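You operate a simulated robot arm through the tools that you are given. There is no shell and no other tool. Be economical: measure what you need, move in short steps, check, and stop when the job is done.

You run a simulated two-armed robot. Do the job below in one go: nothing can be reset, and whatever is moved stays where it is left.

Task
On the top of the long steel bench, fold the teal cloth cover in half.

The check looks at the end state, three seconds after you hand in, the way a careful person would. Anything else that was tipped, shoved, dropped, spilled or broken makes it a failure. Lids that push on must go on centred and level and be pressed home; caps that screw on are set level and turned clockwise until they are tight. Flat cloth is picked up by pressing the open fingertips on it (5 to 10 N) and closing them slowly along it; thin cloth reads only 2 to 8 mm in the jaws.

Robot
Two 7-joint arms with two-finger grippers on one trunk, on a base that drives. Base frame: it is fixed to the floor where the robot stands at the start and does not move with it; the origin is under the middle of the robot, x ahead of it, y to its left, z up; the surface under the hand at the start is at about z = 850. Units: mm, rad, N and s.
The left shoulder is at the start at [53, 164, 1068], the right one opposite. With the tool pointing down near the work surface each hand reaches from about 300 to 740 mm from the robot's upright axis, wherever it stands, measured 20 degrees to its own side. Places, roughly: top of the long steel bench [600, 300, 800]. Payload 2.45 kg a hand.
The TCP of each hand is the grasp point between the finger pads, 26 mm short of the fingertips. In the tool frame z runs along the fingers and y along their closing line. Largest opening 96 mm; the body of the gripper starts 69 mm behind the TCP.
Orientation is that of the tool frame in the base frame, as a unit quaternion [x, y, z, w]. With the fingers straight down and closing along the base's y, the tool's x points along the base's -x, its y along +y and its z along -z.

Tools
- The arms move only by the tool jog_arm. It takes "left_plan", "right_plan" or both (then of equal length, played together; a hand with none holds still); each is a list of rows, each an object of numbers (a shift or turn left out is 0, a gripper value left out holds the last): "tx", "ty", "tz": the shift along the tool's x, y, z in mm; "rx", "ry", "rz": the turn, a rotation vector about the tool's x, y, z in rad; "gripper": the closure, from 0 (fully open) to 1 (shut). In form: [{"tx": .., "ty": .., "tz": .., "rx": .., "ry": .., "rz": .., "gripper": ..}, ...]. A call has 1 to 8 rows; each row shifts and turns the commanded pose from where the row before left it, along the tool's axes as they then stand. A row lasts 0.2 s, in which the tool goes at most 50 mm and 0.15 rad; a call with a longer step from one row to the next is refused whole, and so is a gripper value outside its range. Where a pose cannot be reached the arm comes as near as it can. A force on the tool above 40 N (or 10 N above the force at the start of the call, whichever is more), or a blocked arm, ends the call early, and 0.2 s more pass. Each finger halts on what it meets, pressing with about 39 N; the grip force reading is that of the motor and also rises with nothing between the fingers. The clock runs only during rows and for 0.2 s after the last one: add rows that do not move to give the fingers time. It gives the time, the measured TCP pose, the force on the tool (base axes), the opening and the grip force at its end, in the units of the frame above (readings bear some noise), with the torque about the TCP (base axes, N m) and any sound that the robot's microphone picked up, and new pictures: "views" is both (left out), scene, wrist or none (wrist: the cameras of the hands that moved).
- Cameras (640 x 400 px; columns grow to the right, rows downward): "scene" is now at [141.9, 14.5, 1532]; the picture's right is [0.16, -0.99, 0.00], its down [-0.84, -0.14, -0.53] and it looks along [0.52, 0.08, -0.85] (base axes); focal length 290 px, centre (320, 200). "left" rides on the left gripper at [82, -3, -98] in its tool frame; the picture's right is [0.04, 1.00, 0.00], its down [-0.73, 0.03, -0.68] and it looks along [-0.68, 0.03, 0.73] (tool axes); focal length 256 px, centre (320, 200). "right" rides on the right gripper at [82, 3, -98] in its tool frame; the picture's right is [-0.04, 1.00, 0.00], its down [-0.73, -0.03, -0.68] and it looks along [-0.68, -0.03, 0.73] (tool axes); focal length 256 px, centre (320, 200). There is no depth. A picture from a camera that has moved, and an enlarged one, comes with that camera's place and axes in the base frame and with its lens.
- move_column(by): slides the trunk up (or, below 0, down) by that many mm; the arms and the scene camera ride with it, the base frame stays. It gives what a move gives, with no picture.
- roll_base(legs): drives the robot by 1 to 6 legs, each [ahead, left, turn to the left] in mm, mm and rad, along the robot's own axes; the way and the turn of a leg run together, so that a leg with both is an arc; at most 1500 mm and 3.142 rad a leg. The arms and the cameras ride along, it lands a little off, and it stops where it bumps. It gives what a move gives, and a new picture of the scene camera.
- turn_head(pan, tilt): turns the head with the scene camera to pan (to the left, within 2.094 rad either way) and tilt (down, from -0.506 to 1.204), counted from straight ahead of the robot. It gives what a move gives, and a new picture of the scene camera.
- close_up(camera, box): a new picture of the part [left, top, right, bottom] of that camera's present view, enlarged. No time passes.
- close_job(): hands the job in; it is judged then, once.

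Go step by step. Nothing tells you exact positions but the pictures and the camera data: compare them with the known pose of the tool, close in by small moves and look again before you grip or let go. The budget is 120 turns and 260 pictures, counting those below and the enlarged ones. Unless the task says otherwise, let go and move clear before handing in, and close with one line.

The tools are called after "Emit:" by a JSON object that holds its "api" and its "payload". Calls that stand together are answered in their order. jog_arm: Moves the arms, as the interface text tells. Its arguments: {"type":"object","properties":{"left_plan":{"type":"array","items":{"type":"object","properties":{"tx":{"type":"number"},"ty":{"type":"number"},"tz":{"type":"number"},"rx":{"type":"number"},"ry":{"type":"number"},"rz":{"type":"number"},"gripper":{"type":"number"}}}},"right_plan":{"type":"array","items":{"type":"object","properties":{"tx":{"type":"number"},"ty":{"type":"number"},"tz":{"type":"number"},"rx":{"type":"number"},"ry":{"type":"number"},"rz":{"type":"number"},"gripper":{"type":"number"}}}},"views":{"type":"string","enum":["both","scene","wrist","none"]}},"required":[]} The other tools are called the same way: move_column (by) slides the trunk up or down; roll_base (legs) drives the base; turn_head (pan, tilt) turns the head that bears the scene camera; close_up (camera, box) takes an enlarged picture of a part of a camera's view; close_job () hands the job in.

At the start:

```text
time_s: 0.0
left_tool_pos: [320.6, 382.7, 999.8]
left_orientation: [0.0, 1.0, 0.0, -0.001]
left_wrist_force: [0.2, -0.1, 0.8]
left_ft_torque: [-0.02, 0.03, 0.0]
left_finger_gap: 96.2
left_grasp_force: 0.0
right_tool_pos: [451.3, 14.5, 1056.8]
right_orientation: [-0.001, 1.0, -0.001, -0.001]
right_wrist_force: [-1.2, -0.3, 0.6]
right_ft_torque: [0.02, -0.01, 0.01]
right_finger_gap: 96.0
right_grasp_force: 0.1
trunk travel left (down, up): [-239.0, 327.0]
robot x, y, heading: [-0.4, 1.2, -0.001]
head pan, tilt: [0.159, 1.011]
```

scene: 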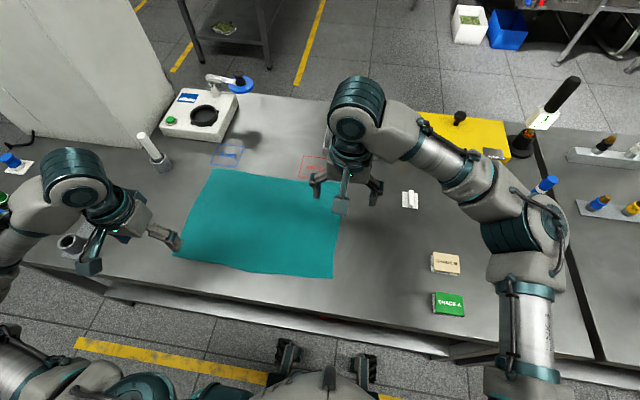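
right: 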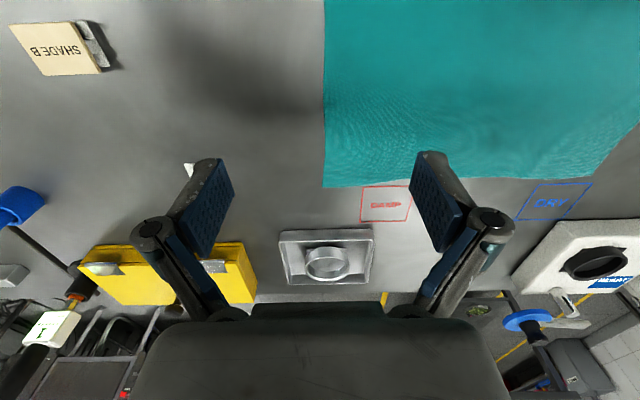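
left: 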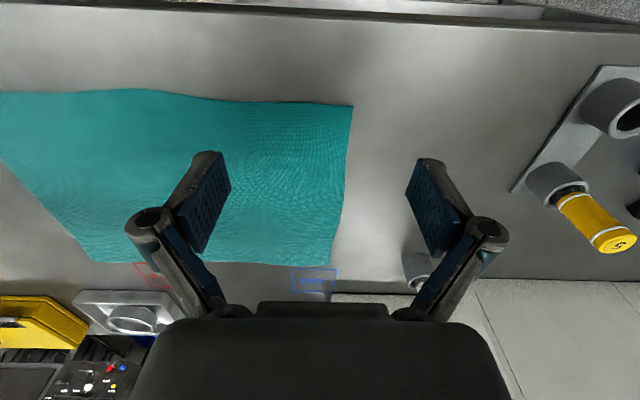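

The teal cloth lies flat, at about x 340–620 and y 15–415, with its top near z 850. I want to move the base about 200 mm left so that both hands reach evenly, so I check the left side first.

Emit:
{"api": "turn_head", "payload": {"pan": 0.9, "tilt": 0.8}}

```text
time_s: 1.1
left_tool_pos: [318.3, 382.0, 1002.2]
left_orientation: [0.0, 1.0, 0.0, 0.001]
left_wrist_force: [0.2, 0.0, -0.2]
left_ft_torque: [-0.01, 0.01, -0.01]
left_finger_gap: 95.9
left_grasp_force: 0.0
right_tool_pos: [450.2, 12.9, 1059.5]
right_orientation: [0.0, 1.0, -0.001, 0.001]
right_wrist_force: [0.0, 1.2, -0.3]
right_ft_torque: [-0.01, 0.02, 0.01]
right_finger_gap: 96.2
right_grasp_force: 0.0
trunk travel left (down, up): [-239.0, 327.0]
robot x, y, heading: [2.3, -0.2, -0.004]
head pan, tilt: [0.901, 0.799]
camera scene: at [124.0, 66.7, 1547.8], right [0.78, -0.62, 0.0], down [-0.45, -0.56, -0.69], along [0.43, 0.54, -0.72], focal length 290 px, centre (320, 200)
```

scene: 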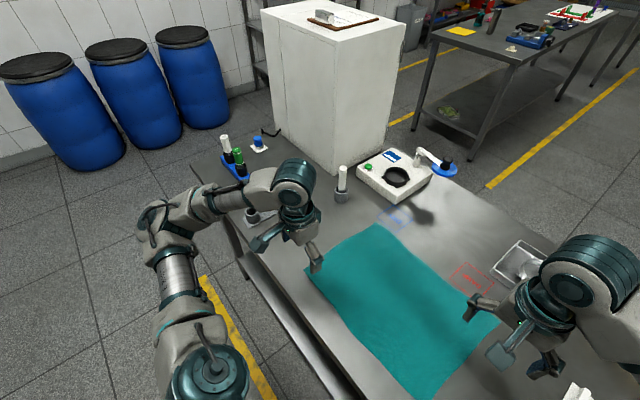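

The left side is clear apart from short items on the bench. I'll raise the trunk so the arms pass well over them, then drive left.

Emit:
{"api": "move_column", "payload": {"by": 100}}

Emit:
{"api": "roll_base", "payload": {"legs": [[0, 200, 0]]}}

Emit:
{"api": "turn_head", "payload": {"pan": 0.0, "tilt": 1.05}}

```text
time_s: 2.4
left_tool_pos: [318.6, 383.5, 1101.9]
left_orientation: [0.0, 1.0, 0.0, 0.001]
left_wrist_force: [0.1, -0.8, 0.4]
left_ft_torque: [0.0, 0.0, -0.01]
left_finger_gap: 96.1
left_grasp_force: 0.0
right_tool_pos: [449.4, 13.2, 1158.5]
right_orientation: [0.0, 1.0, 0.001, 0.001]
right_wrist_force: [0.1, -0.1, -0.8]
right_ft_torque: [-0.04, 0.03, 0.02]
right_finger_gap: 96.0
right_grasp_force: 0.0
trunk travel left (down, up): [-339.0, 227.0]
robot x, y, heading: [2.1, -0.8, -0.001]
head pan, tilt: [0.901, 0.799]
```

```text
time_s: 4.0
left_tool_pos: [321.0, 573.2, 1105.6]
left_orientation: [0.002, 1.0, 0.004, 0.001]
left_wrist_force: [0.6, -0.6, 0.4]
left_ft_torque: [0.02, 0.05, -0.05]
left_finger_gap: 95.9
left_grasp_force: 0.0
right_tool_pos: [449.6, 202.3, 1159.9]
right_orientation: [0.003, 1.0, 0.003, 0.001]
right_wrist_force: [0.6, 0.1, 0.1]
right_ft_torque: [0.04, 0.06, 0.02]
right_finger_gap: 96.3
right_grasp_force: 0.1
trunk travel left (down, up): [-339.0, 227.0]
robot x, y, heading: [-4.5, 196.8, -0.008]
head pan, tilt: [0.901, 0.799]
camera scene: at [66.3, 248.5, 1650.4], right [0.78, -0.63, -0.01], down [-0.45, -0.55, -0.7], along [0.43, 0.55, -0.71], focal length 290 px, centre (320, 200)
```

scene: 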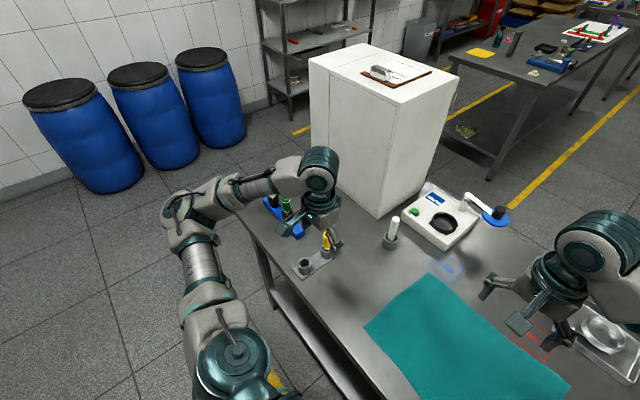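

```text
time_s: 5.2
left_tool_pos: [317.0, 597.9, 1097.1]
left_orientation: [0.0, 1.0, -0.005, 0.002]
left_wrist_force: [-1.1, 0.5, 0.3]
left_ft_torque: [-0.05, -0.07, 0.02]
left_finger_gap: 96.1
left_grasp_force: 0.0
right_tool_pos: [446.4, 229.0, 1160.0]
right_orientation: [0.002, 1.0, -0.008, 0.002]
right_wrist_force: [-0.7, 0.2, -0.5]
right_ft_torque: [-0.06, -0.11, 0.02]
right_finger_gap: 96.2
right_grasp_force: 0.0
trunk travel left (down, up): [-339.0, 227.0]
robot x, y, heading: [-0.4, 199.0, -0.003]
head pan, tilt: [0.0, 1.051]
camera scene: at [83.1, 224.8, 1631.0], right [0.0, -1.0, 0.01], down [-0.87, 0.0, -0.49], along [0.49, -0.01, -0.87], focal length 290 px, centre (320, 200)
```

scene: 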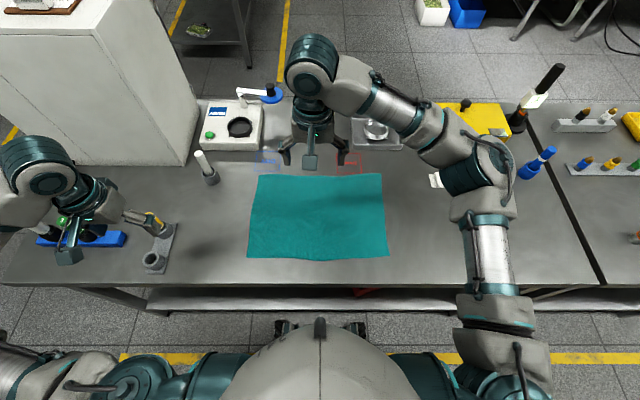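

The estimates agree: the near corners are about (341, 418) and (345, 22), and the far ones about (618, 413) and (625, 13). I'll bring each hand above its near corner.

Emit:
{"api": "jog_arm", "payload": {"left_plan": [{"tx": -7, "ty": -35, "tz": 17, "gripper": 0.5}, {"tx": -7, "ty": -35, "tz": 17}, {"tx": -7, "ty": -35, "tz": 17}, {"tx": -7, "ty": -35, "tz": 17}, {"tx": -7, "ty": -35, "tz": 17}, {"tx": -5, "ty": -31, "tz": 15}, {}], "right_plan": [{"tx": 14, "ty": -30, "tz": 27, "gripper": 0.5}, {"tx": 14, "ty": -30, "tz": 27}, {"tx": 14, "ty": -30, "tz": 27}, {"tx": 14, "ty": -30, "tz": 27}, {"tx": 14, "ty": -30, "tz": 27}, {"tx": 14, "ty": -30, "tz": 27}, {}]}}

```text
time_s: 6.8
left_tool_pos: [358.7, 378.3, 1000.1]
left_orientation: [0.002, 1.0, -0.001, 0.002]
left_wrist_force: [-0.7, 0.7, -0.1]
left_ft_torque: [-0.03, -0.02, -0.02]
left_finger_gap: 48.1
left_grasp_force: 0.0
right_tool_pos: [362.2, 33.4, 997.3]
right_orientation: [0.002, 1.0, -0.001, 0.002]
right_wrist_force: [0.2, -0.1, 0.4]
right_ft_torque: [-0.01, -0.01, -0.02]
right_finger_gap: 47.8
right_grasp_force: 0.1
trunk travel left (down, up): [-339.0, 227.0]
robot x, y, heading: [-2.2, 200.0, -0.001]
head pan, tilt: [0.0, 1.051]
camera scene: at [83.0, 194.0, 1631.3], right [-0.01, -1.0, 0.0], down [-0.87, 0.01, -0.49], along [0.49, 0.0, -0.87], focal length 290 px, centre (320, 200)
camera right: at [280.9, 37.2, 1095.1], right [0.04, 1.0, 0.0], down [0.73, -0.03, 0.68], along [0.68, -0.03, -0.73], focal length 256 px, centre (320, 200)
camera left: at [276.6, 374.7, 1099.3], right [-0.04, 1.0, 0.0], down [0.73, 0.03, 0.68], along [0.68, 0.02, -0.73], focal length 256 px, centre (320, 200)
```

scene: 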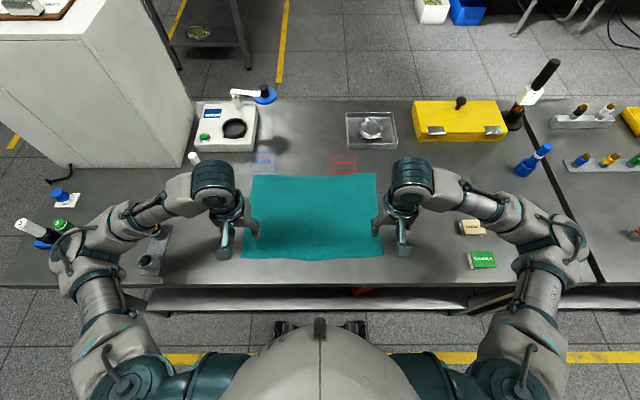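
right: 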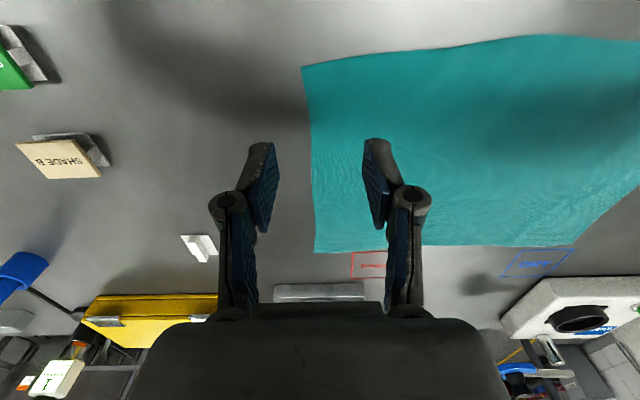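
left: 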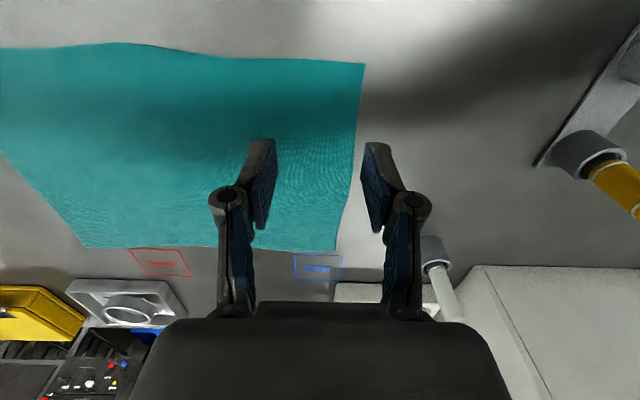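

From the wrist cameras the near corners are at (342, 415) and (348, 18). I'll shift the right hand so both fingers land on cloth, then lower both to just above it.

Emit:
{"api": "jog_arm", "payload": {"left_plan": [{"tz": 25}, {"tz": 25}, {"tz": 25}, {"tz": 20}, {"tz": 12}, {}], "right_plan": [{"ty": 20, "tz": 24}, {"tz": 24}, {"tz": 25}, {"tz": 20}, {"tz": 12}, {}]}}

```text
time_s: 8.2
left_tool_pos: [359.3, 367.8, 896.7]
left_orientation: [0.003, 1.0, 0.002, 0.003]
left_wrist_force: [-0.6, -0.2, 0.2]
left_ft_torque: [0.02, -0.03, 0.0]
left_finger_gap: 47.8
left_grasp_force: 0.1
right_tool_pos: [364.9, 45.8, 891.8]
right_orientation: [0.003, 1.0, 0.001, 0.003]
right_wrist_force: [-0.1, -0.9, -0.9]
right_ft_torque: [0.03, -0.01, 0.03]
right_finger_gap: 48.0
right_grasp_force: 0.0
trunk travel left (down, up): [-339.0, 227.0]
robot x, y, heading: [1.3, 198.2, -0.01]
head pan, tilt: [0.0, 1.051]
camera scene: at [82.7, 193.4, 1631.3], right [-0.01, -1.0, 0.0], down [-0.87, 0.01, -0.49], along [0.49, 0.0, -0.87], focal length 290 px, centre (320, 200)
camera right: at [282.4, 48.5, 989.0], right [0.05, 1.0, 0.0], down [0.73, -0.04, 0.68], along [0.68, -0.03, -0.73], focal length 256 px, centre (320, 200)
camera left: at [277.0, 364.2, 994.1], right [-0.03, 1.0, 0.0], down [0.73, 0.02, 0.68], along [0.68, 0.03, -0.73], focal length 256 px, centre (320, 200)
```

scene: 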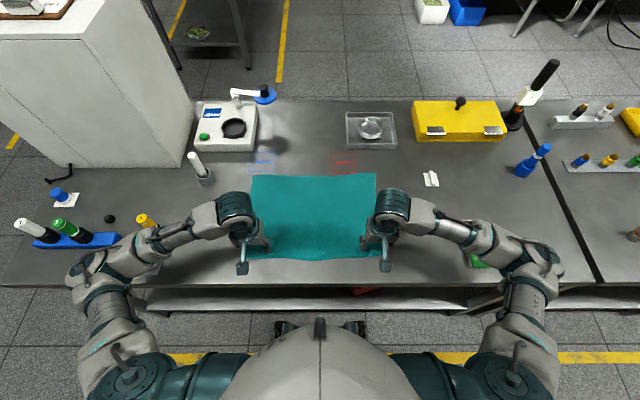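
right: 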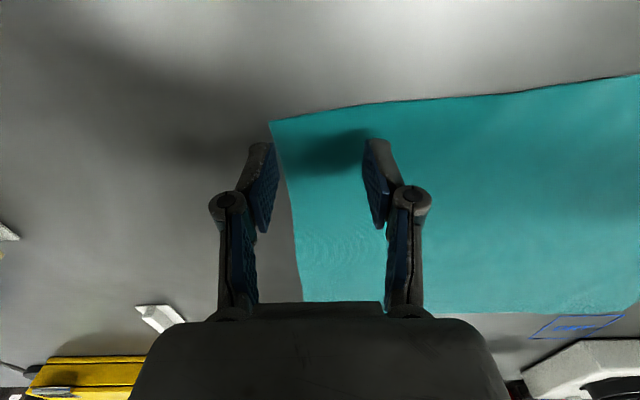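
left: 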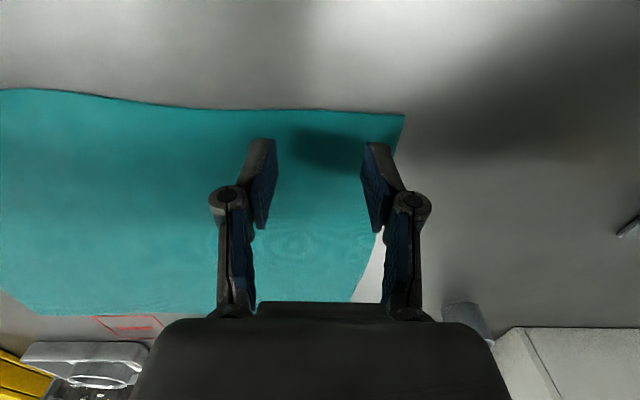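

The left fingers are over cloth. The right outer finger is slightly off it, so I shift that hand inward, then lower both to about 5 mm above.

Emit:
{"api": "jog_arm", "payload": {"left_plan": [{"ty": 4}, {"tz": 8}, {"tz": 6}, {}], "right_plan": [{"ty": 14}, {"tz": 6}, {"tz": 4}, {}], "views": "wrist"}}

```text
time_s: 9.2
left_tool_pos: [357.8, 371.1, 882.7]
left_orientation: [0.004, 1.0, 0.005, 0.002]
left_wrist_force: [-0.3, -0.2, 0.5]
left_ft_torque: [-0.01, 0.02, 0.0]
left_finger_gap: 47.9
left_grasp_force: 0.2
right_tool_pos: [362.9, 58.1, 881.6]
right_orientation: [0.002, 1.0, 0.003, 0.002]
right_wrist_force: [-0.8, -0.4, -0.2]
right_ft_torque: [0.05, -0.01, 0.02]
right_finger_gap: 48.1
right_grasp_force: 0.1
trunk travel left (down, up): [-339.0, 227.0]
robot x, y, heading: [-0.6, 200.7, -0.004]
head pan, tilt: [0.0, 1.051]
camera right: at [282.0, 61.3, 979.8], right [0.05, 1.0, 0.01], down [0.73, -0.04, 0.68], along [0.68, -0.03, -0.73], focal length 256 px, centre (320, 200)
camera left: at [275.9, 367.5, 981.6], right [-0.03, 1.0, 0.01], down [0.73, 0.02, 0.68], along [0.68, 0.03, -0.73], focal length 256 px, centre (320, 200)
```

right: 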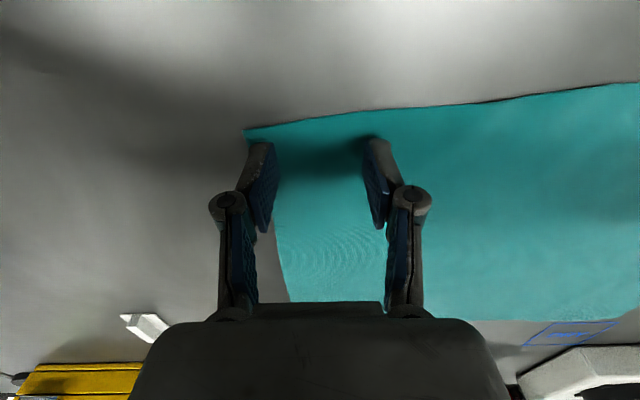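
left: 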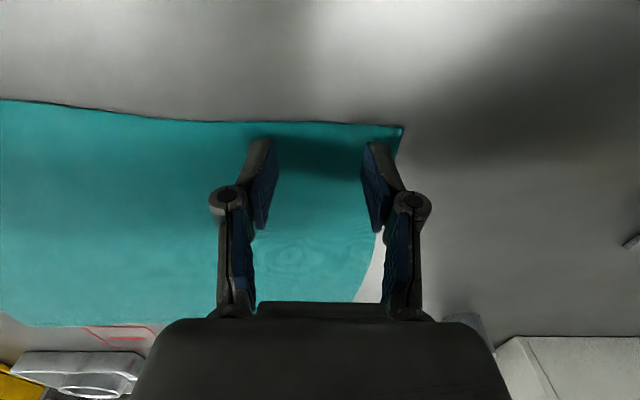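

Both finger pairs are over cloth just inside the corners. Next I press down in small steps.

Emit:
{"api": "jog_arm", "payload": {"left_plan": [{"tz": 2}, {"tz": 2}, {"tz": 2}, {"tz": 1}, {}], "right_plan": [{"ty": 3, "tz": 1}, {"tz": 2}, {"tz": 2}, {"tz": 1}, {}], "views": "none"}}

```text
time_s: 10.4
left_tool_pos: [356.1, 382.5, 875.8]
left_orientation: [0.002, 1.0, -0.001, 0.004]
left_wrist_force: [1.0, -0.9, 14.8]
left_ft_torque: [-0.19, 0.11, 0.03]
left_finger_gap: 48.0
left_grasp_force: 5.4
right_tool_pos: [362.4, 71.7, 877.5]
right_orientation: [0.002, 1.0, -0.001, 0.002]
right_wrist_force: [0.2, -0.4, -0.5]
right_ft_torque: [-0.01, 0.01, -0.04]
right_finger_gap: 48.1
right_grasp_force: 0.0
trunk travel left (down, up): [-339.0, 227.0]
robot x, y, heading: [1.7, 202.3, -0.005]
head pan, tilt: [0.0, 1.051]
```

Emit:
{"api": "jog_arm", "payload": {"left_plan": [{"tz": -0.6}, {}, {}], "right_plan": [{"tz": 1}, {"tz": 0.7}, {}], "views": "wrist"}}

```text
time_s: 11.2
left_tool_pos: [357.4, 378.7, 875.9]
left_orientation: [0.003, 1.0, 0.001, 0.002]
left_wrist_force: [0.0, -1.0, 7.1]
left_ft_torque: [-0.08, 0.07, 0.0]
left_finger_gap: 48.8
left_grasp_force: 0.7
right_tool_pos: [363.7, 68.5, 877.0]
right_orientation: [0.003, 1.0, 0.0, 0.002]
right_wrist_force: [-1.3, -0.7, 1.5]
right_ft_torque: [-0.06, -0.02, -0.01]
right_finger_gap: 48.2
right_grasp_force: 0.2
trunk travel left (down, up): [-339.0, 227.0]
robot x, y, heading: [3.0, 198.3, -0.008]
head pan, tilt: [0.0, 1.051]
camera right: at [281.5, 72.3, 973.4], right [0.05, 1.0, 0.0], down [0.73, -0.03, 0.68], along [0.68, -0.03, -0.73], focal length 256 px, centre (320, 200)
camera left: at [275.2, 375.1, 974.3], right [-0.03, 1.0, 0.0], down [0.73, 0.03, 0.68], along [0.68, 0.02, -0.73], focal length 256 px, centre (320, 200)
```

right: 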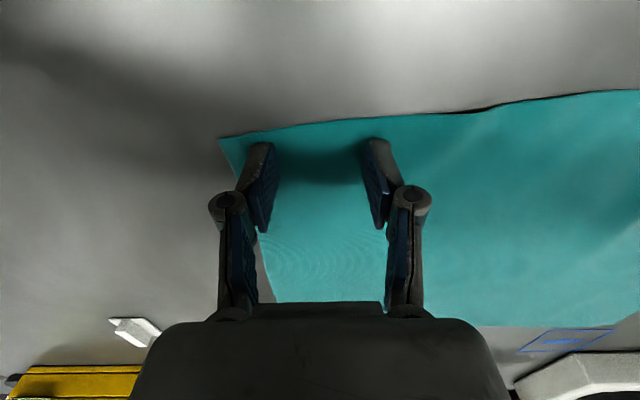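
left: 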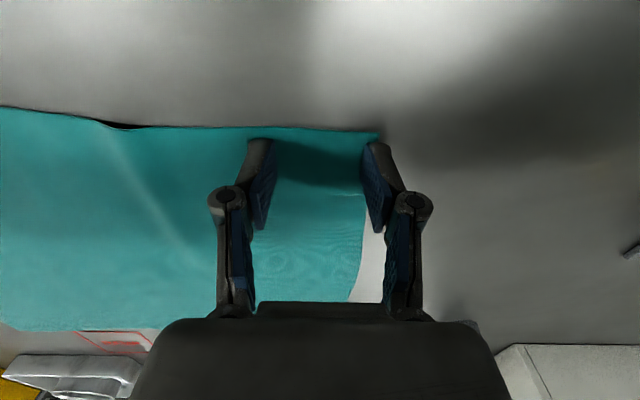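

The base sways a few mm, and the left outer finger has ended up on the cloth's very edge. I lift the left hand a little, shift it inward and press again, and press the right hand on.

Emit:
{"api": "jog_arm", "payload": {"left_plan": [{"tz": -4}, {"ty": -9}, {"tz": 3}, {"tz": 1}, {}], "right_plan": [{}, {}, {"tz": 0.4}, {"tz": 0.4}, {}], "views": "wrist"}}

```text
time_s: 12.4
left_tool_pos: [356.6, 370.2, 875.4]
left_orientation: [0.003, 1.0, 0.0, 0.002]
left_wrist_force: [0.8, 0.7, 6.0]
left_ft_torque: [0.08, 0.0, 0.03]
left_finger_gap: 48.8
left_grasp_force: 0.0
right_tool_pos: [363.1, 69.0, 876.2]
right_orientation: [0.002, 1.0, -0.001, 0.003]
right_wrist_force: [0.9, -1.3, 7.8]
right_ft_torque: [-0.08, 0.03, 0.0]
right_finger_gap: 49.0
right_grasp_force: 0.7
trunk travel left (down, up): [-339.0, 227.0]
robot x, y, heading: [-2.6, 200.1, -0.006]
head pan, tilt: [0.0, 1.051]
camera right: at [281.3, 73.0, 973.0], right [0.05, 1.0, 0.0], down [0.73, -0.03, 0.68], along [0.68, -0.03, -0.73], focal length 256 px, centre (320, 200)
camera left: at [275.2, 366.1, 974.3], right [-0.03, 1.0, 0.0], down [0.73, 0.03, 0.68], along [0.68, 0.02, -0.73], focal length 256 px, centre (320, 200)
```

right: 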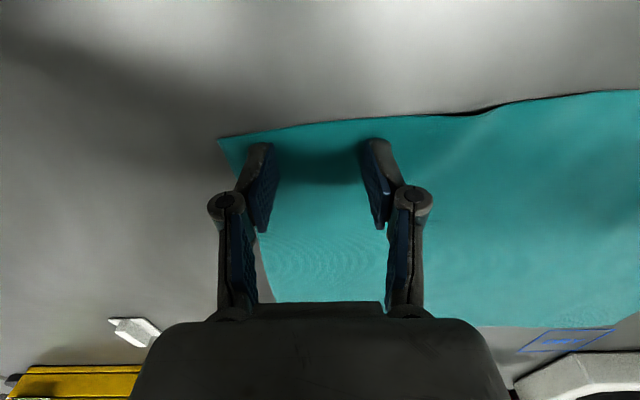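
left: 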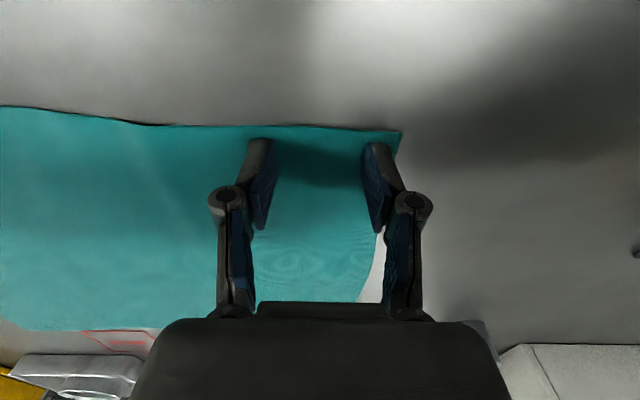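

Both hands now press with 6–8 N and all fingers are on cloth. I close them slowly.

Emit:
{"api": "jog_arm", "payload": {"left_plan": [{"gripper": 0.56}, {"gripper": 0.62}, {"gripper": 0.68}, {"gripper": 0.74}, {"gripper": 0.8}, {"gripper": 0.86}, {"gripper": 0.92}, {"gripper": 1.0}], "right_plan": [{"gripper": 0.56}, {"gripper": 0.62}, {"gripper": 0.68}, {"gripper": 0.74}, {"gripper": 0.8}, {"gripper": 0.86}, {"gripper": 0.92}, {"gripper": 1.0}], "views": "wrist"}}

```text
time_s: 14.2
left_tool_pos: [355.3, 368.4, 877.1]
left_orientation: [0.003, 1.0, -0.001, 0.003]
left_wrist_force: [-1.2, -10.1, 28.6]
left_ft_torque: [-0.12, 0.09, -0.04]
left_finger_gap: 2.9
left_grasp_force: 35.1
right_tool_pos: [361.6, 69.4, 877.2]
right_orientation: [0.003, 1.0, 0.0, 0.003]
right_wrist_force: [0.7, 8.6, 29.2]
right_ft_torque: [0.23, 0.07, 0.05]
right_finger_gap: 2.7
right_grasp_force: 30.8
trunk travel left (down, up): [-339.0, 227.0]
robot x, y, heading: [0.7, 198.0, -0.001]
head pan, tilt: [0.0, 1.051]
camera right: at [279.5, 73.6, 973.6], right [0.05, 1.0, 0.0], down [0.73, -0.03, 0.68], along [0.68, -0.03, -0.73], focal length 256 px, centre (320, 200)
camera left: at [273.4, 366.5, 974.9], right [-0.03, 1.0, 0.0], down [0.73, 0.03, 0.68], along [0.68, 0.02, -0.73], focal length 256 px, centre (320, 200)
```

right: 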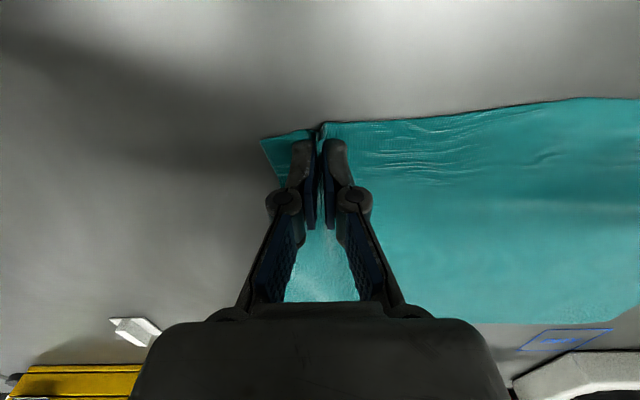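
left: 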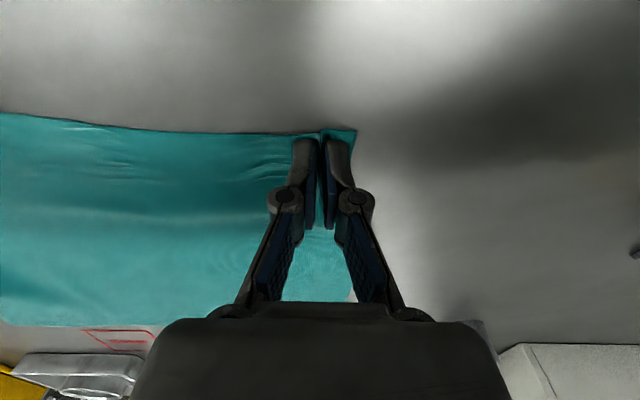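

Both grips read under 3 mm with cloth bunched between the pads. I lift a little to check they hold.

Emit:
{"api": "jog_arm", "payload": {"left_plan": [{"tz": -8}, {"tz": -10, "tx": -4}, {"tz": -12, "tx": -6}, {}], "right_plan": [{"tz": -8}, {"tz": -10, "tx": -4}, {"tz": -12, "tx": -6}, {}]}}

```text
time_s: 15.2
left_tool_pos: [367.7, 369.6, 907.1]
left_orientation: [0.002, 1.0, -0.001, 0.003]
left_wrist_force: [0.1, -10.3, 0.0]
left_ft_torque: [-0.27, -0.02, -0.03]
left_finger_gap: 3.0
left_grasp_force: 34.8
right_tool_pos: [374.0, 69.6, 905.1]
right_orientation: [0.002, 1.0, -0.001, 0.002]
right_wrist_force: [0.1, 10.7, 1.6]
right_ft_torque: [0.34, 0.02, 0.06]
right_finger_gap: 1.9
right_grasp_force: 32.1
trunk travel left (down, up): [-339.0, 227.0]
robot x, y, heading: [0.1, 199.3, -0.011]
head pan, tilt: [0.0, 1.051]
camera scene: at [82.8, 198.5, 1631.2], right [-0.01, -1.0, 0.0], down [-0.87, 0.0, -0.49], along [0.49, 0.0, -0.87], focal length 290 px, centre (320, 200)
camera right: at [292.2, 72.9, 1002.7], right [0.05, 1.0, 0.0], down [0.73, -0.03, 0.68], along [0.68, -0.03, -0.73], focal length 256 px, centre (320, 200)
camera left: at [285.7, 366.3, 1003.9], right [-0.03, 1.0, 0.0], down [0.73, 0.03, 0.68], along [0.68, 0.02, -0.73], focal length 256 px, centre (320, 200)
```

scene: 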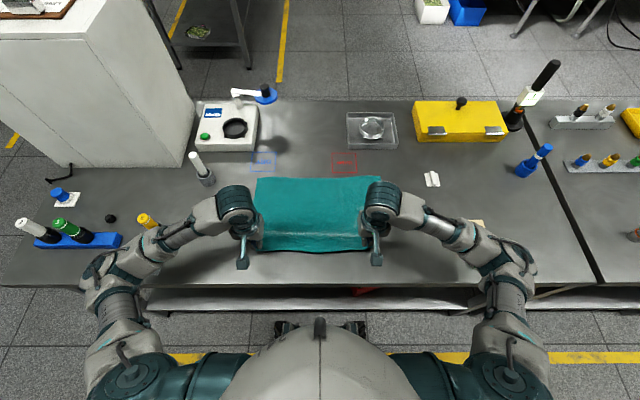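
right: 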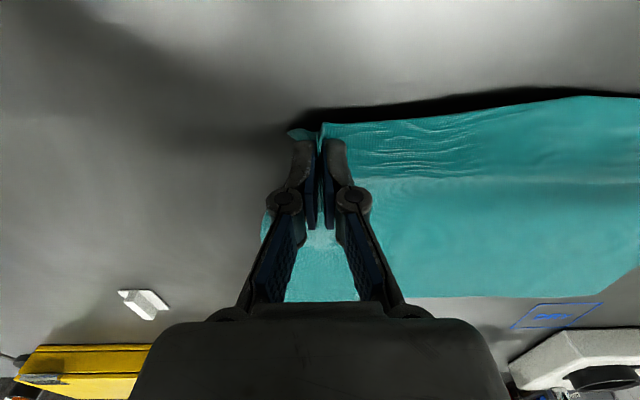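
left: 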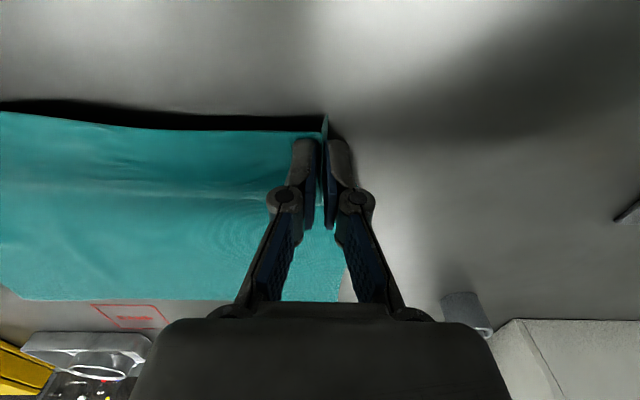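

The grip holds, with about 10 N of sideways pull between the hands. I start the arc, turning the fingers back like a page and easing the hands slightly inward.

Emit:
{"api": "jog_arm", "payload": {"left_plan": [{"tx": -15, "ty": -1.5, "tz": -24, "ry": 0.1}, {"tx": -17.9, "ty": -1.5, "tz": -21.9, "ry": 0.1}, {"tx": -20.9, "ty": -1.5, "tz": -22.6, "ry": 0.1}, {"tx": -20.4, "ty": -1.5, "tz": -18.9, "ry": 0.1}, {}], "right_plan": [{"tx": -15, "ty": 1.5, "tz": -24, "ry": 0.1}, {"tx": -17.9, "ty": 1.5, "tz": -21.9, "ry": 0.1}, {"tx": -20.9, "ty": 1.5, "tz": -22.6, "ry": 0.1}, {"tx": -20.4, "ty": 1.5, "tz": -18.9, "ry": 0.1}, {}]}}

```text
time_s: 16.4
left_tool_pos: [451.1, 362.0, 980.2]
left_orientation: [0.002, 0.981, -0.001, -0.196]
left_wrist_force: [-1.0, -1.7, -0.6]
left_ft_torque: [0.05, 0.0, 0.01]
left_finger_gap: 4.4
left_grasp_force: 37.1
right_tool_pos: [460.6, 73.6, 981.8]
right_orientation: [0.003, 0.98, 0.001, -0.197]
right_wrist_force: [0.9, 1.3, 0.9]
right_ft_torque: [0.03, -0.04, -0.04]
right_finger_gap: 2.2
right_grasp_force: 32.9
trunk travel left (down, up): [-339.0, 227.0]
robot x, y, heading: [1.5, 198.6, -0.006]
head pan, tilt: [0.0, 1.051]
camera scene: at [83.4, 198.9, 1631.3], right [-0.01, -1.0, 0.0], down [-0.87, 0.0, -0.49], along [0.49, 0.0, -0.87], focal length 290 px, centre (320, 200)
camera right: at [422.0, 77.4, 1104.0], right [0.04, 1.0, -0.02], down [0.94, -0.03, 0.34], along [0.34, -0.03, -0.94], focal length 256 px, centre (320, 200)
camera left: at [413.9, 358.7, 1102.7], right [-0.03, 1.0, 0.01], down [0.94, 0.02, 0.34], along [0.34, 0.02, -0.94], focal length 256 px, centre (320, 200)
```

scene: 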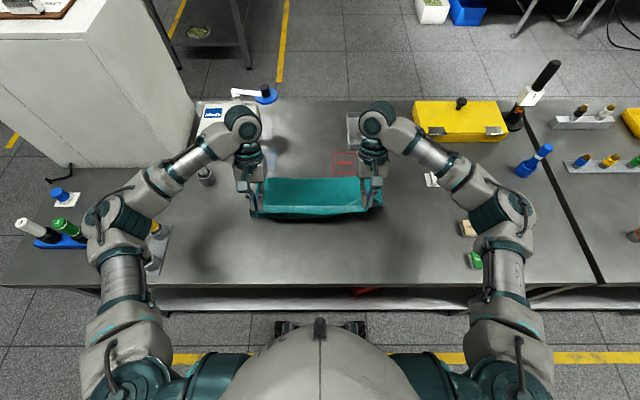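
right: 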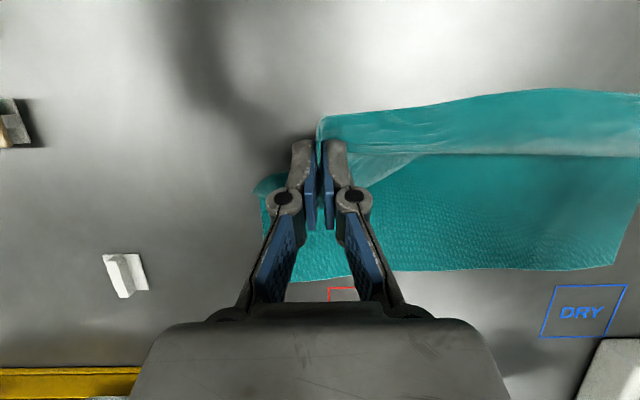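
left: 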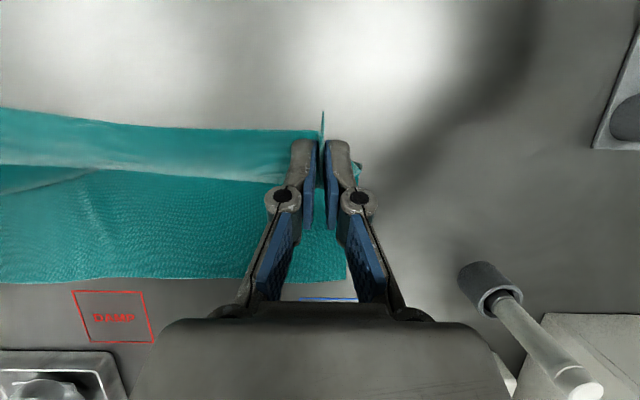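

The fold is forming well and the edge flap points the right way. I continue over the top.

Emit:
{"api": "jog_arm", "payload": {"left_plan": [{"tx": -21.1, "tz": -14.3, "ry": 0.1}, {"tx": -21.9, "tz": -12, "ry": 0.1}, {"tx": -24.6, "tz": -8.3, "ry": 0.1}, {"tx": -23.7, "tz": -3}, {}], "right_plan": [{"tx": -21.1, "tz": -14.3, "ry": 0.1}, {"tx": -21.9, "tz": -12, "ry": 0.1}, {"tx": -24.6, "tz": -8.3, "ry": 0.1}, {"tx": -23.7, "tz": -3}, {}]}}

```text
time_s: 17.6
left_tool_pos: [547.6, 362.2, 964.7]
left_orientation: [0.004, 0.941, 0.0, -0.339]
left_wrist_force: [-1.2, -3.7, 0.1]
left_ft_torque: [-0.11, 0.0, 0.07]
left_finger_gap: 1.8
left_grasp_force: 28.2
right_tool_pos: [552.0, 76.7, 967.8]
right_orientation: [0.003, 0.94, 0.002, -0.34]
right_wrist_force: [-2.2, 0.7, -1.9]
right_ft_torque: [-0.01, -0.04, 0.05]
right_finger_gap: 4.3
right_grasp_force: 27.6
right hand out of reach, approached as far as the arm can: row 4
trunk travel left (down, up): [-339.0, 227.0]
robot x, y, heading: [0.8, 198.4, -0.001]
head pan, tilt: [0.0, 1.051]
camera scene: at [85.7, 199.7, 1631.1], right [0.0, -1.0, 0.0], down [-0.87, 0.0, -0.49], along [0.49, 0.0, -0.87], focal length 290 px, centre (320, 200)
camera right: at [551.5, 79.6, 1094.2], right [0.03, 1.0, -0.02], down [1.0, -0.03, 0.05], along [0.05, -0.03, -1.0], focal length 256 px, centre (320, 200)
camera left: at [548.2, 359.4, 1093.5], right [-0.03, 1.0, 0.02], down [1.0, 0.02, 0.05], along [0.05, 0.02, -1.0], focal length 256 px, centre (320, 200)
```

scene: 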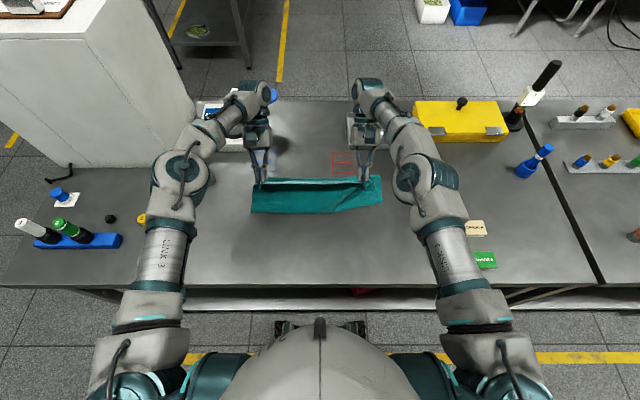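
right: 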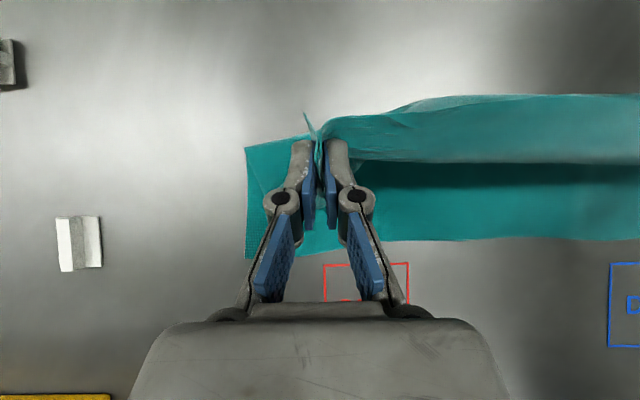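
left: 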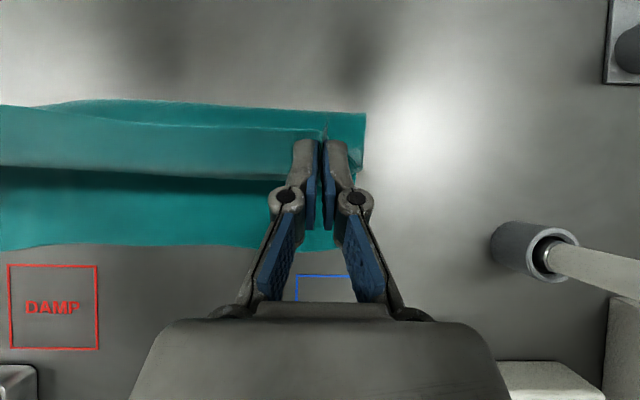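

The right arm is near its reach limit, so lowering the trunk will help and bring the hands down too. The far edge lies at about x 610, and I need roughly 50 mm more forward travel.

Emit:
{"api": "move_column", "payload": {"by": -30}}

Emit:
{"api": "jog_arm", "payload": {"left_plan": [{"tx": -11.5, "tz": -9.7}, {"tx": -11.5, "tz": -9.7}, {}], "right_plan": [{"tx": -11.5, "tz": -9.7}, {"tx": -11.5, "tz": -9.7}, {}], "views": "none"}}

```text
time_s: 18.4
left_tool_pos: [548.7, 363.6, 936.5]
left_orientation: [0.002, 0.941, -0.001, -0.34]
left_wrist_force: [1.0, -5.0, 2.6]
left_ft_torque: [-0.04, -0.06, 0.04]
left_finger_gap: 1.6
left_grasp_force: 33.7
right_tool_pos: [546.8, 73.7, 935.9]
right_orientation: [0.003, 0.94, 0.0, -0.341]
right_wrist_force: [-0.8, 3.8, -2.6]
right_ft_torque: [0.14, -0.02, -0.17]
right_finger_gap: 0.8
right_grasp_force: 29.1
trunk travel left (down, up): [-309.0, 257.0]
robot x, y, heading: [-2.0, 200.7, -0.001]
head pan, tilt: [0.0, 1.051]
```

```text
time_s: 19.2
left_tool_pos: [563.1, 362.9, 934.5]
left_orientation: [0.002, 0.94, -0.001, -0.34]
left_wrist_force: [0.0, -7.0, -0.3]
left_ft_torque: [-0.08, 0.01, 0.1]
left_finger_gap: 1.6
left_grasp_force: 29.2
left hand out of reach, approached as far as the arm can: row 1, 2
right_tool_pos: [546.3, 73.9, 934.0]
right_orientation: [0.002, 0.94, 0.0, -0.341]
right_wrist_force: [0.1, 4.7, -0.5]
right_ft_torque: [0.07, -0.03, -0.08]
right_finger_gap: 4.5
right_grasp_force: 36.6
right hand out of reach, approached as far as the arm can: row 1, 2
trunk travel left (down, up): [-309.0, 257.0]
robot x, y, heading: [0.6, 196.2, -0.003]
head pan, tilt: [0.0, 1.051]
```

Both arms are at their limit with this tilt. I undo part of it, which brings the wrists closer to the robot.

Emit:
{"api": "jog_arm", "payload": {"left_plan": [{"ry": -0.1}, {"ry": -0.1}, {"ry": -0.1}, {}], "right_plan": [{"ry": -0.1}, {"ry": -0.1}, {"ry": -0.1}, {}], "views": "none"}}

```text
time_s: 20.2
left_tool_pos: [559.9, 362.2, 934.8]
left_orientation: [0.003, 0.981, 0.0, -0.196]
left_wrist_force: [-0.2, -8.4, -0.3]
left_ft_torque: [-0.23, 0.08, 0.11]
left_finger_gap: 2.5
left_grasp_force: 29.8
right_tool_pos: [546.0, 72.2, 936.4]
right_orientation: [0.003, 0.98, 0.001, -0.197]
right_wrist_force: [-0.5, 8.7, 1.1]
right_ft_torque: [0.15, -0.02, -0.14]
right_finger_gap: 2.3
right_grasp_force: 33.1
trunk travel left (down, up): [-309.0, 257.0]
robot x, y, heading: [-0.5, 198.1, -0.004]
head pan, tilt: [0.0, 1.051]
```

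Emit:
{"api": "jog_arm", "payload": {"left_plan": [{"tx": -17.1, "ty": -1.3, "tz": 3.6}, {"tx": -17.1, "ty": -1.3, "tz": 3.6}, {"tx": -17.1, "ty": -1.3, "tz": 3.6}, {}], "right_plan": [{"tx": -21.4, "ty": 1.3, "tz": 1.8}, {"tx": -21.4, "ty": 1.3, "tz": 1.8}, {"tx": -21.4, "ty": 1.3, "tz": 1.8}, {}]}}

```text
time_s: 21.2
left_tool_pos: [604.4, 360.6, 906.3]
left_orientation: [0.003, 0.98, 0.001, -0.197]
left_wrist_force: [-2.0, -0.5, -2.7]
left_ft_torque: [0.0, -0.02, 0.0]
left_finger_gap: 3.7
left_grasp_force: 27.1
right_tool_pos: [605.0, 77.0, 905.5]
right_orientation: [0.002, 0.98, 0.0, -0.197]
right_wrist_force: [-0.1, 0.5, 0.2]
right_ft_torque: [-0.02, -0.04, 0.08]
right_finger_gap: 5.2
right_grasp_force: 32.7
trunk travel left (down, up): [-309.0, 257.0]
robot x, y, heading: [1.9, 200.6, -0.006]
head pan, tilt: [0.0, 1.051]
camera scene: at [98.8, 199.0, 1601.1], right [-0.01, -1.0, 0.0], down [-0.87, 0.0, -0.49], along [0.49, 0.0, -0.87], focal length 290 px, centre (320, 200)
camera right: at [567.6, 80.8, 1028.3], right [0.04, 1.0, -0.02], down [0.94, -0.03, 0.34], along [0.34, -0.03, -0.94], focal length 256 px, centre (320, 200)
camera left: at [566.6, 357.3, 1028.7], right [-0.03, 1.0, 0.02], down [0.94, 0.02, 0.34], along [0.34, 0.03, -0.94], focal length 256 px, centre (320, 200)
```

scene: 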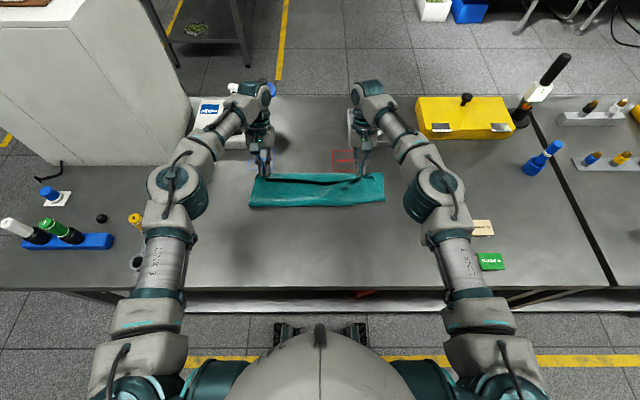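
right: 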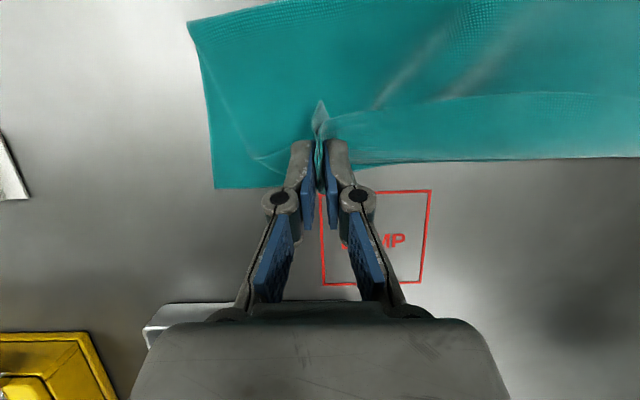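
left: 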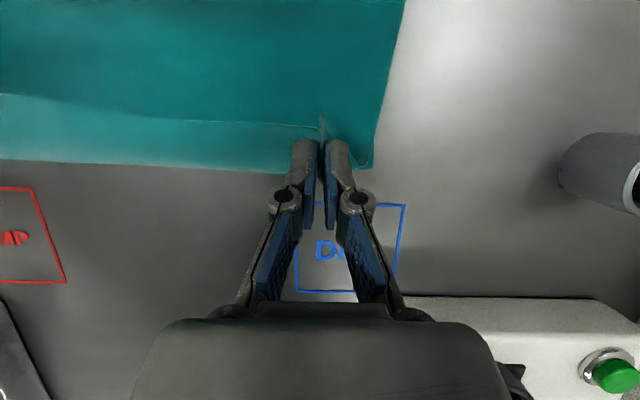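

The hands are near the far edge. I take close-ups of where the top layer's edge lies relative to the bottom one.

Emit:
{"api": "close_up", "payload": {"camera": "left", "box": [120, 50, 440, 250]}}

Emit:
{"api": "close_up", "payload": {"camera": "right", "box": [180, 0, 500, 200]}}

Emit:
{"api": "close_up", "payload": {"camera": "scene", "box": [230, 120, 400, 226]}}

```text
2.00 times, centred on (280, 150) of left
camera zoom: at [566.6, 357.3, 1028.7], right [-0.03, 1.0, 0.02], down [0.94, 0.02, 0.34], along [0.34, 0.03, -0.94], focal length 512 px, centre (400, 300)
```

zoom: 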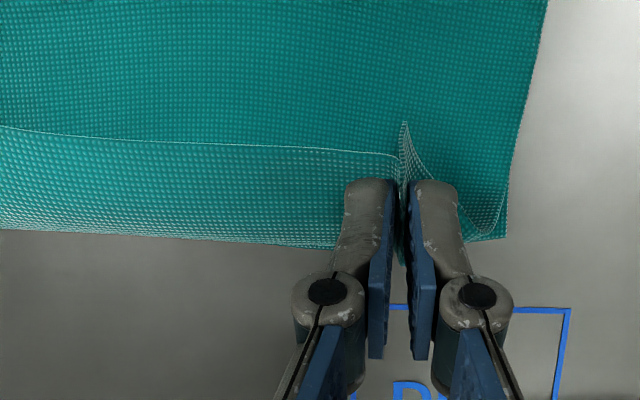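

```text
2.00 times, centred on (340, 100) of right
camera zoom: at [567.6, 80.8, 1028.3], right [0.04, 1.0, -0.02], down [0.94, -0.03, 0.34], along [0.34, -0.03, -0.94], focal length 512 px, centre (280, 400)
```

zoom: 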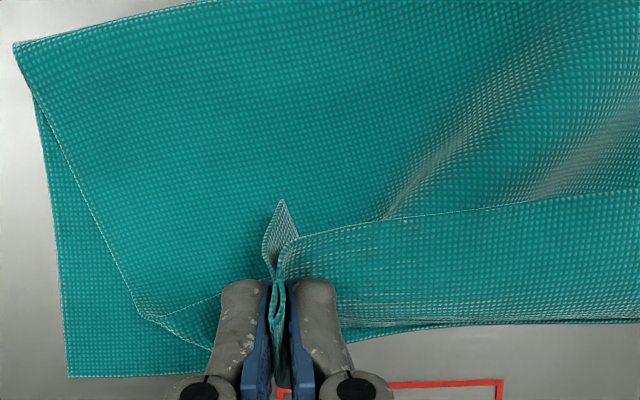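

```text
3.76 times, centred on (315, 173) of scene
camera zoom: at [98.8, 199.0, 1601.1], right [-0.01, -1.0, 0.0], down [-0.87, 0.0, -0.49], along [0.49, 0.0, -0.87], focal length 1092 px, centre (339, 302)
```

zoom: 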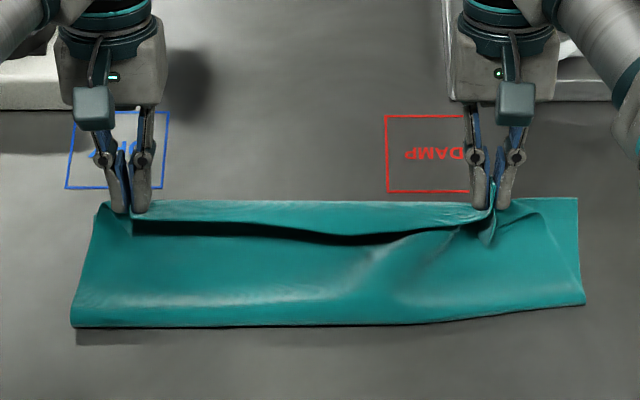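

The top layer reaches the far edge, but a strip of about 30 mm along its edge is turned back. I pull back slightly with a bit more tilt and release from just above, so the strip can straighten as it falls.

Emit:
{"api": "jog_arm", "payload": {"left_plan": [{"tx": 15, "tz": -3, "ry": 0.1}, {"tx": 7, "tz": -3}, {}, {"gripper": 0.75}, {"gripper": 0.5}, {}, {}], "right_plan": [{"tx": 15, "tz": -3, "ry": 0.1}, {"tx": 7, "tz": -3}, {}, {"gripper": 0.75}, {"gripper": 0.5}, {}, {}]}}

```text
time_s: 22.8
left_tool_pos: [586.9, 359.7, 920.2]
left_orientation: [0.003, 0.97, 0.001, -0.245]
left_wrist_force: [-0.2, -0.1, -0.4]
left_ft_torque: [-0.02, 0.01, 0.01]
left_finger_gap: 48.0
left_grasp_force: 0.0
right_tool_pos: [585.6, 75.4, 921.4]
right_orientation: [0.003, 0.969, -0.001, -0.246]
right_wrist_force: [-0.9, 0.4, -0.7]
right_ft_torque: [0.0, -0.01, -0.01]
right_finger_gap: 47.9
right_grasp_force: 0.0
trunk travel left (down, up): [-309.0, 257.0]
robot x, y, heading: [1.2, 198.5, -0.008]
head pan, tilt: [0.0, 1.051]
camera scene: at [99.5, 198.6, 1600.9], right [-0.01, -1.0, 0.0], down [-0.87, 0.0, -0.49], along [0.49, 0.0, -0.87], focal length 290 px, centre (320, 200)
camera right: at [560.7, 78.9, 1045.6], right [0.04, 1.0, -0.02], down [0.97, -0.03, 0.25], along [0.25, -0.03, -0.97], focal length 256 px, centre (320, 200)
camera left: at [562.3, 356.0, 1045.1], right [-0.03, 1.0, 0.02], down [0.97, 0.02, 0.25], along [0.25, 0.03, -0.97], focal length 256 px, centre (320, 200)
```

scene: 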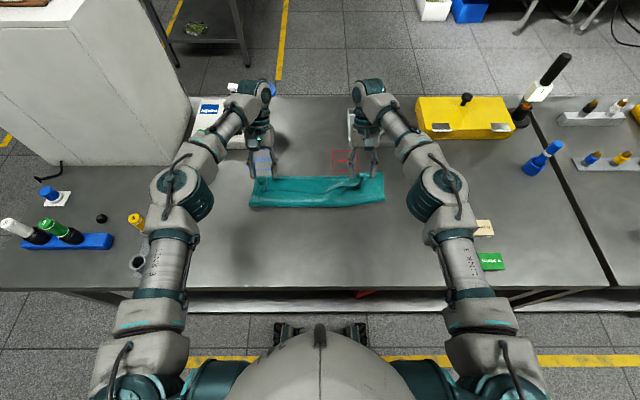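
right: 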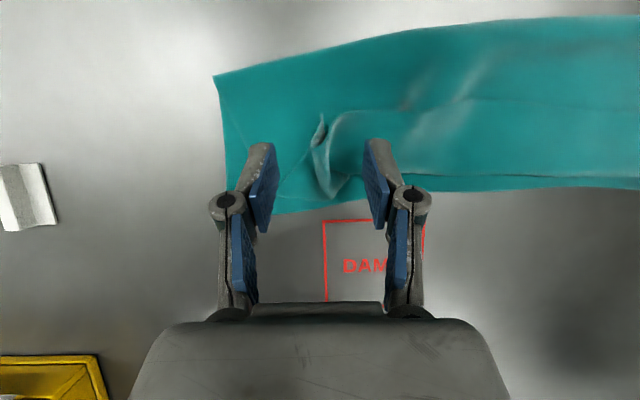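
left: 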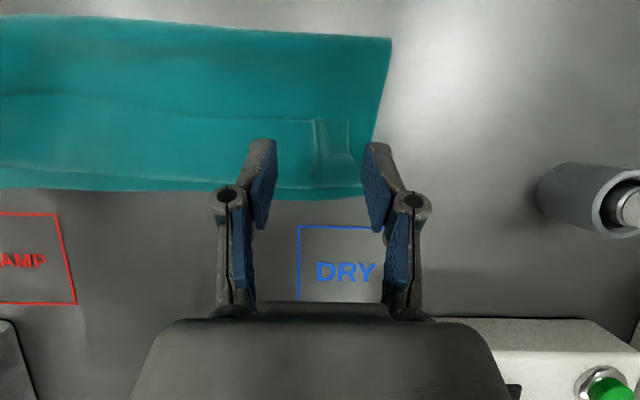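

The cloth is released. I raise the hands clear to inspect it.

Emit:
{"api": "jog_arm", "payload": {"left_plan": [{"tx": 10, "tz": -20}, {"tx": 20, "tz": -35, "ry": -0.1}, {"tx": 20, "tz": -35, "ry": -0.1}, {"tx": 25, "tz": -25, "ry": -0.1}, {"tx": 40, "tz": -10, "ry": -0.1}, {"tx": 40, "ry": -0.1}, {"tx": 40}, {}], "right_plan": [{"tx": 10, "tz": -20}, {"tx": 20, "tz": -35, "ry": -0.1}, {"tx": 20, "tz": -35, "ry": -0.1}, {"tx": 25, "tz": -25, "ry": -0.1}, {"tx": 40, "tz": -10, "ry": -0.1}, {"tx": 40, "ry": -0.1}, {"tx": 40}, {}], "views": "wrist"}}

Emit:
{"api": "close_up", "payload": {"camera": "scene", "box": [230, 140, 400, 246]}}

```text
time_s: 24.6
left_tool_pos: [446.4, 360.0, 1076.7]
left_orientation: [0.003, 1.0, 0.0, 0.002]
left_wrist_force: [0.4, 0.9, 0.7]
left_ft_torque: [-0.03, 0.0, 0.01]
left_finger_gap: 47.8
left_grasp_force: 0.1
right_tool_pos: [443.8, 75.5, 1078.6]
right_orientation: [0.003, 1.0, -0.001, 0.002]
right_wrist_force: [-0.2, 0.7, -0.4]
right_ft_torque: [0.02, 0.01, 0.03]
right_finger_gap: 48.3
right_grasp_force: 0.1
trunk travel left (down, up): [-309.0, 257.0]
robot x, y, heading: [3.6, 198.6, -0.009]
head pan, tilt: [0.0, 1.051]
camera right: at [361.9, 79.3, 1176.3], right [0.05, 1.0, 0.0], down [0.73, -0.03, 0.68], along [0.68, -0.03, -0.73], focal length 256 px, centre (320, 200)
camera left: at [364.3, 356.9, 1174.8], right [-0.04, 1.0, 0.0], down [0.73, 0.03, 0.68], along [0.68, 0.02, -0.73], focal length 256 px, centre (320, 200)
```

right: 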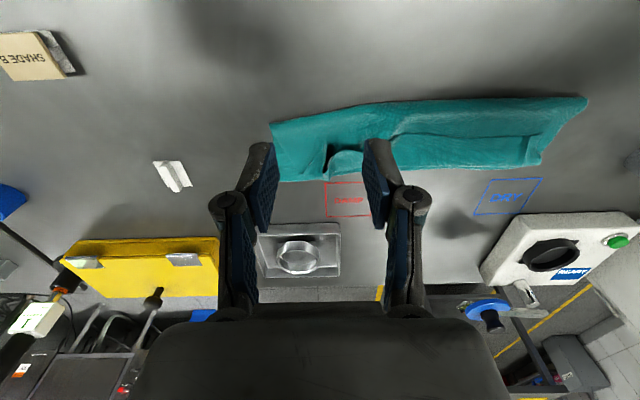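
left: 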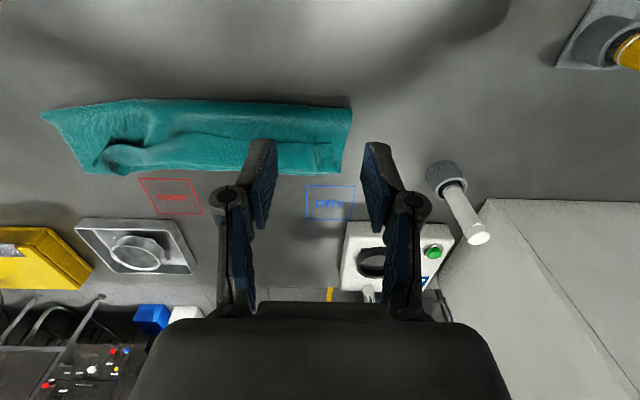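

```text
3.76 times, centred on (315, 193) of scene
camera zoom: at [98.5, 198.4, 1600.9], right [-0.01, -1.0, 0.0], down [-0.87, 0.0, -0.49], along [0.49, 0.0, -0.87], focal length 1092 px, centre (339, 226)
```

zoom: 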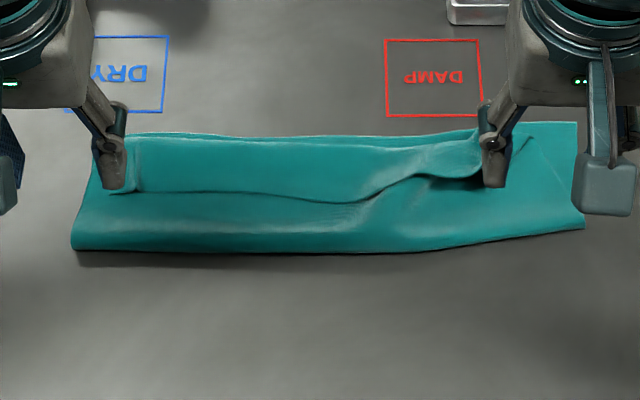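

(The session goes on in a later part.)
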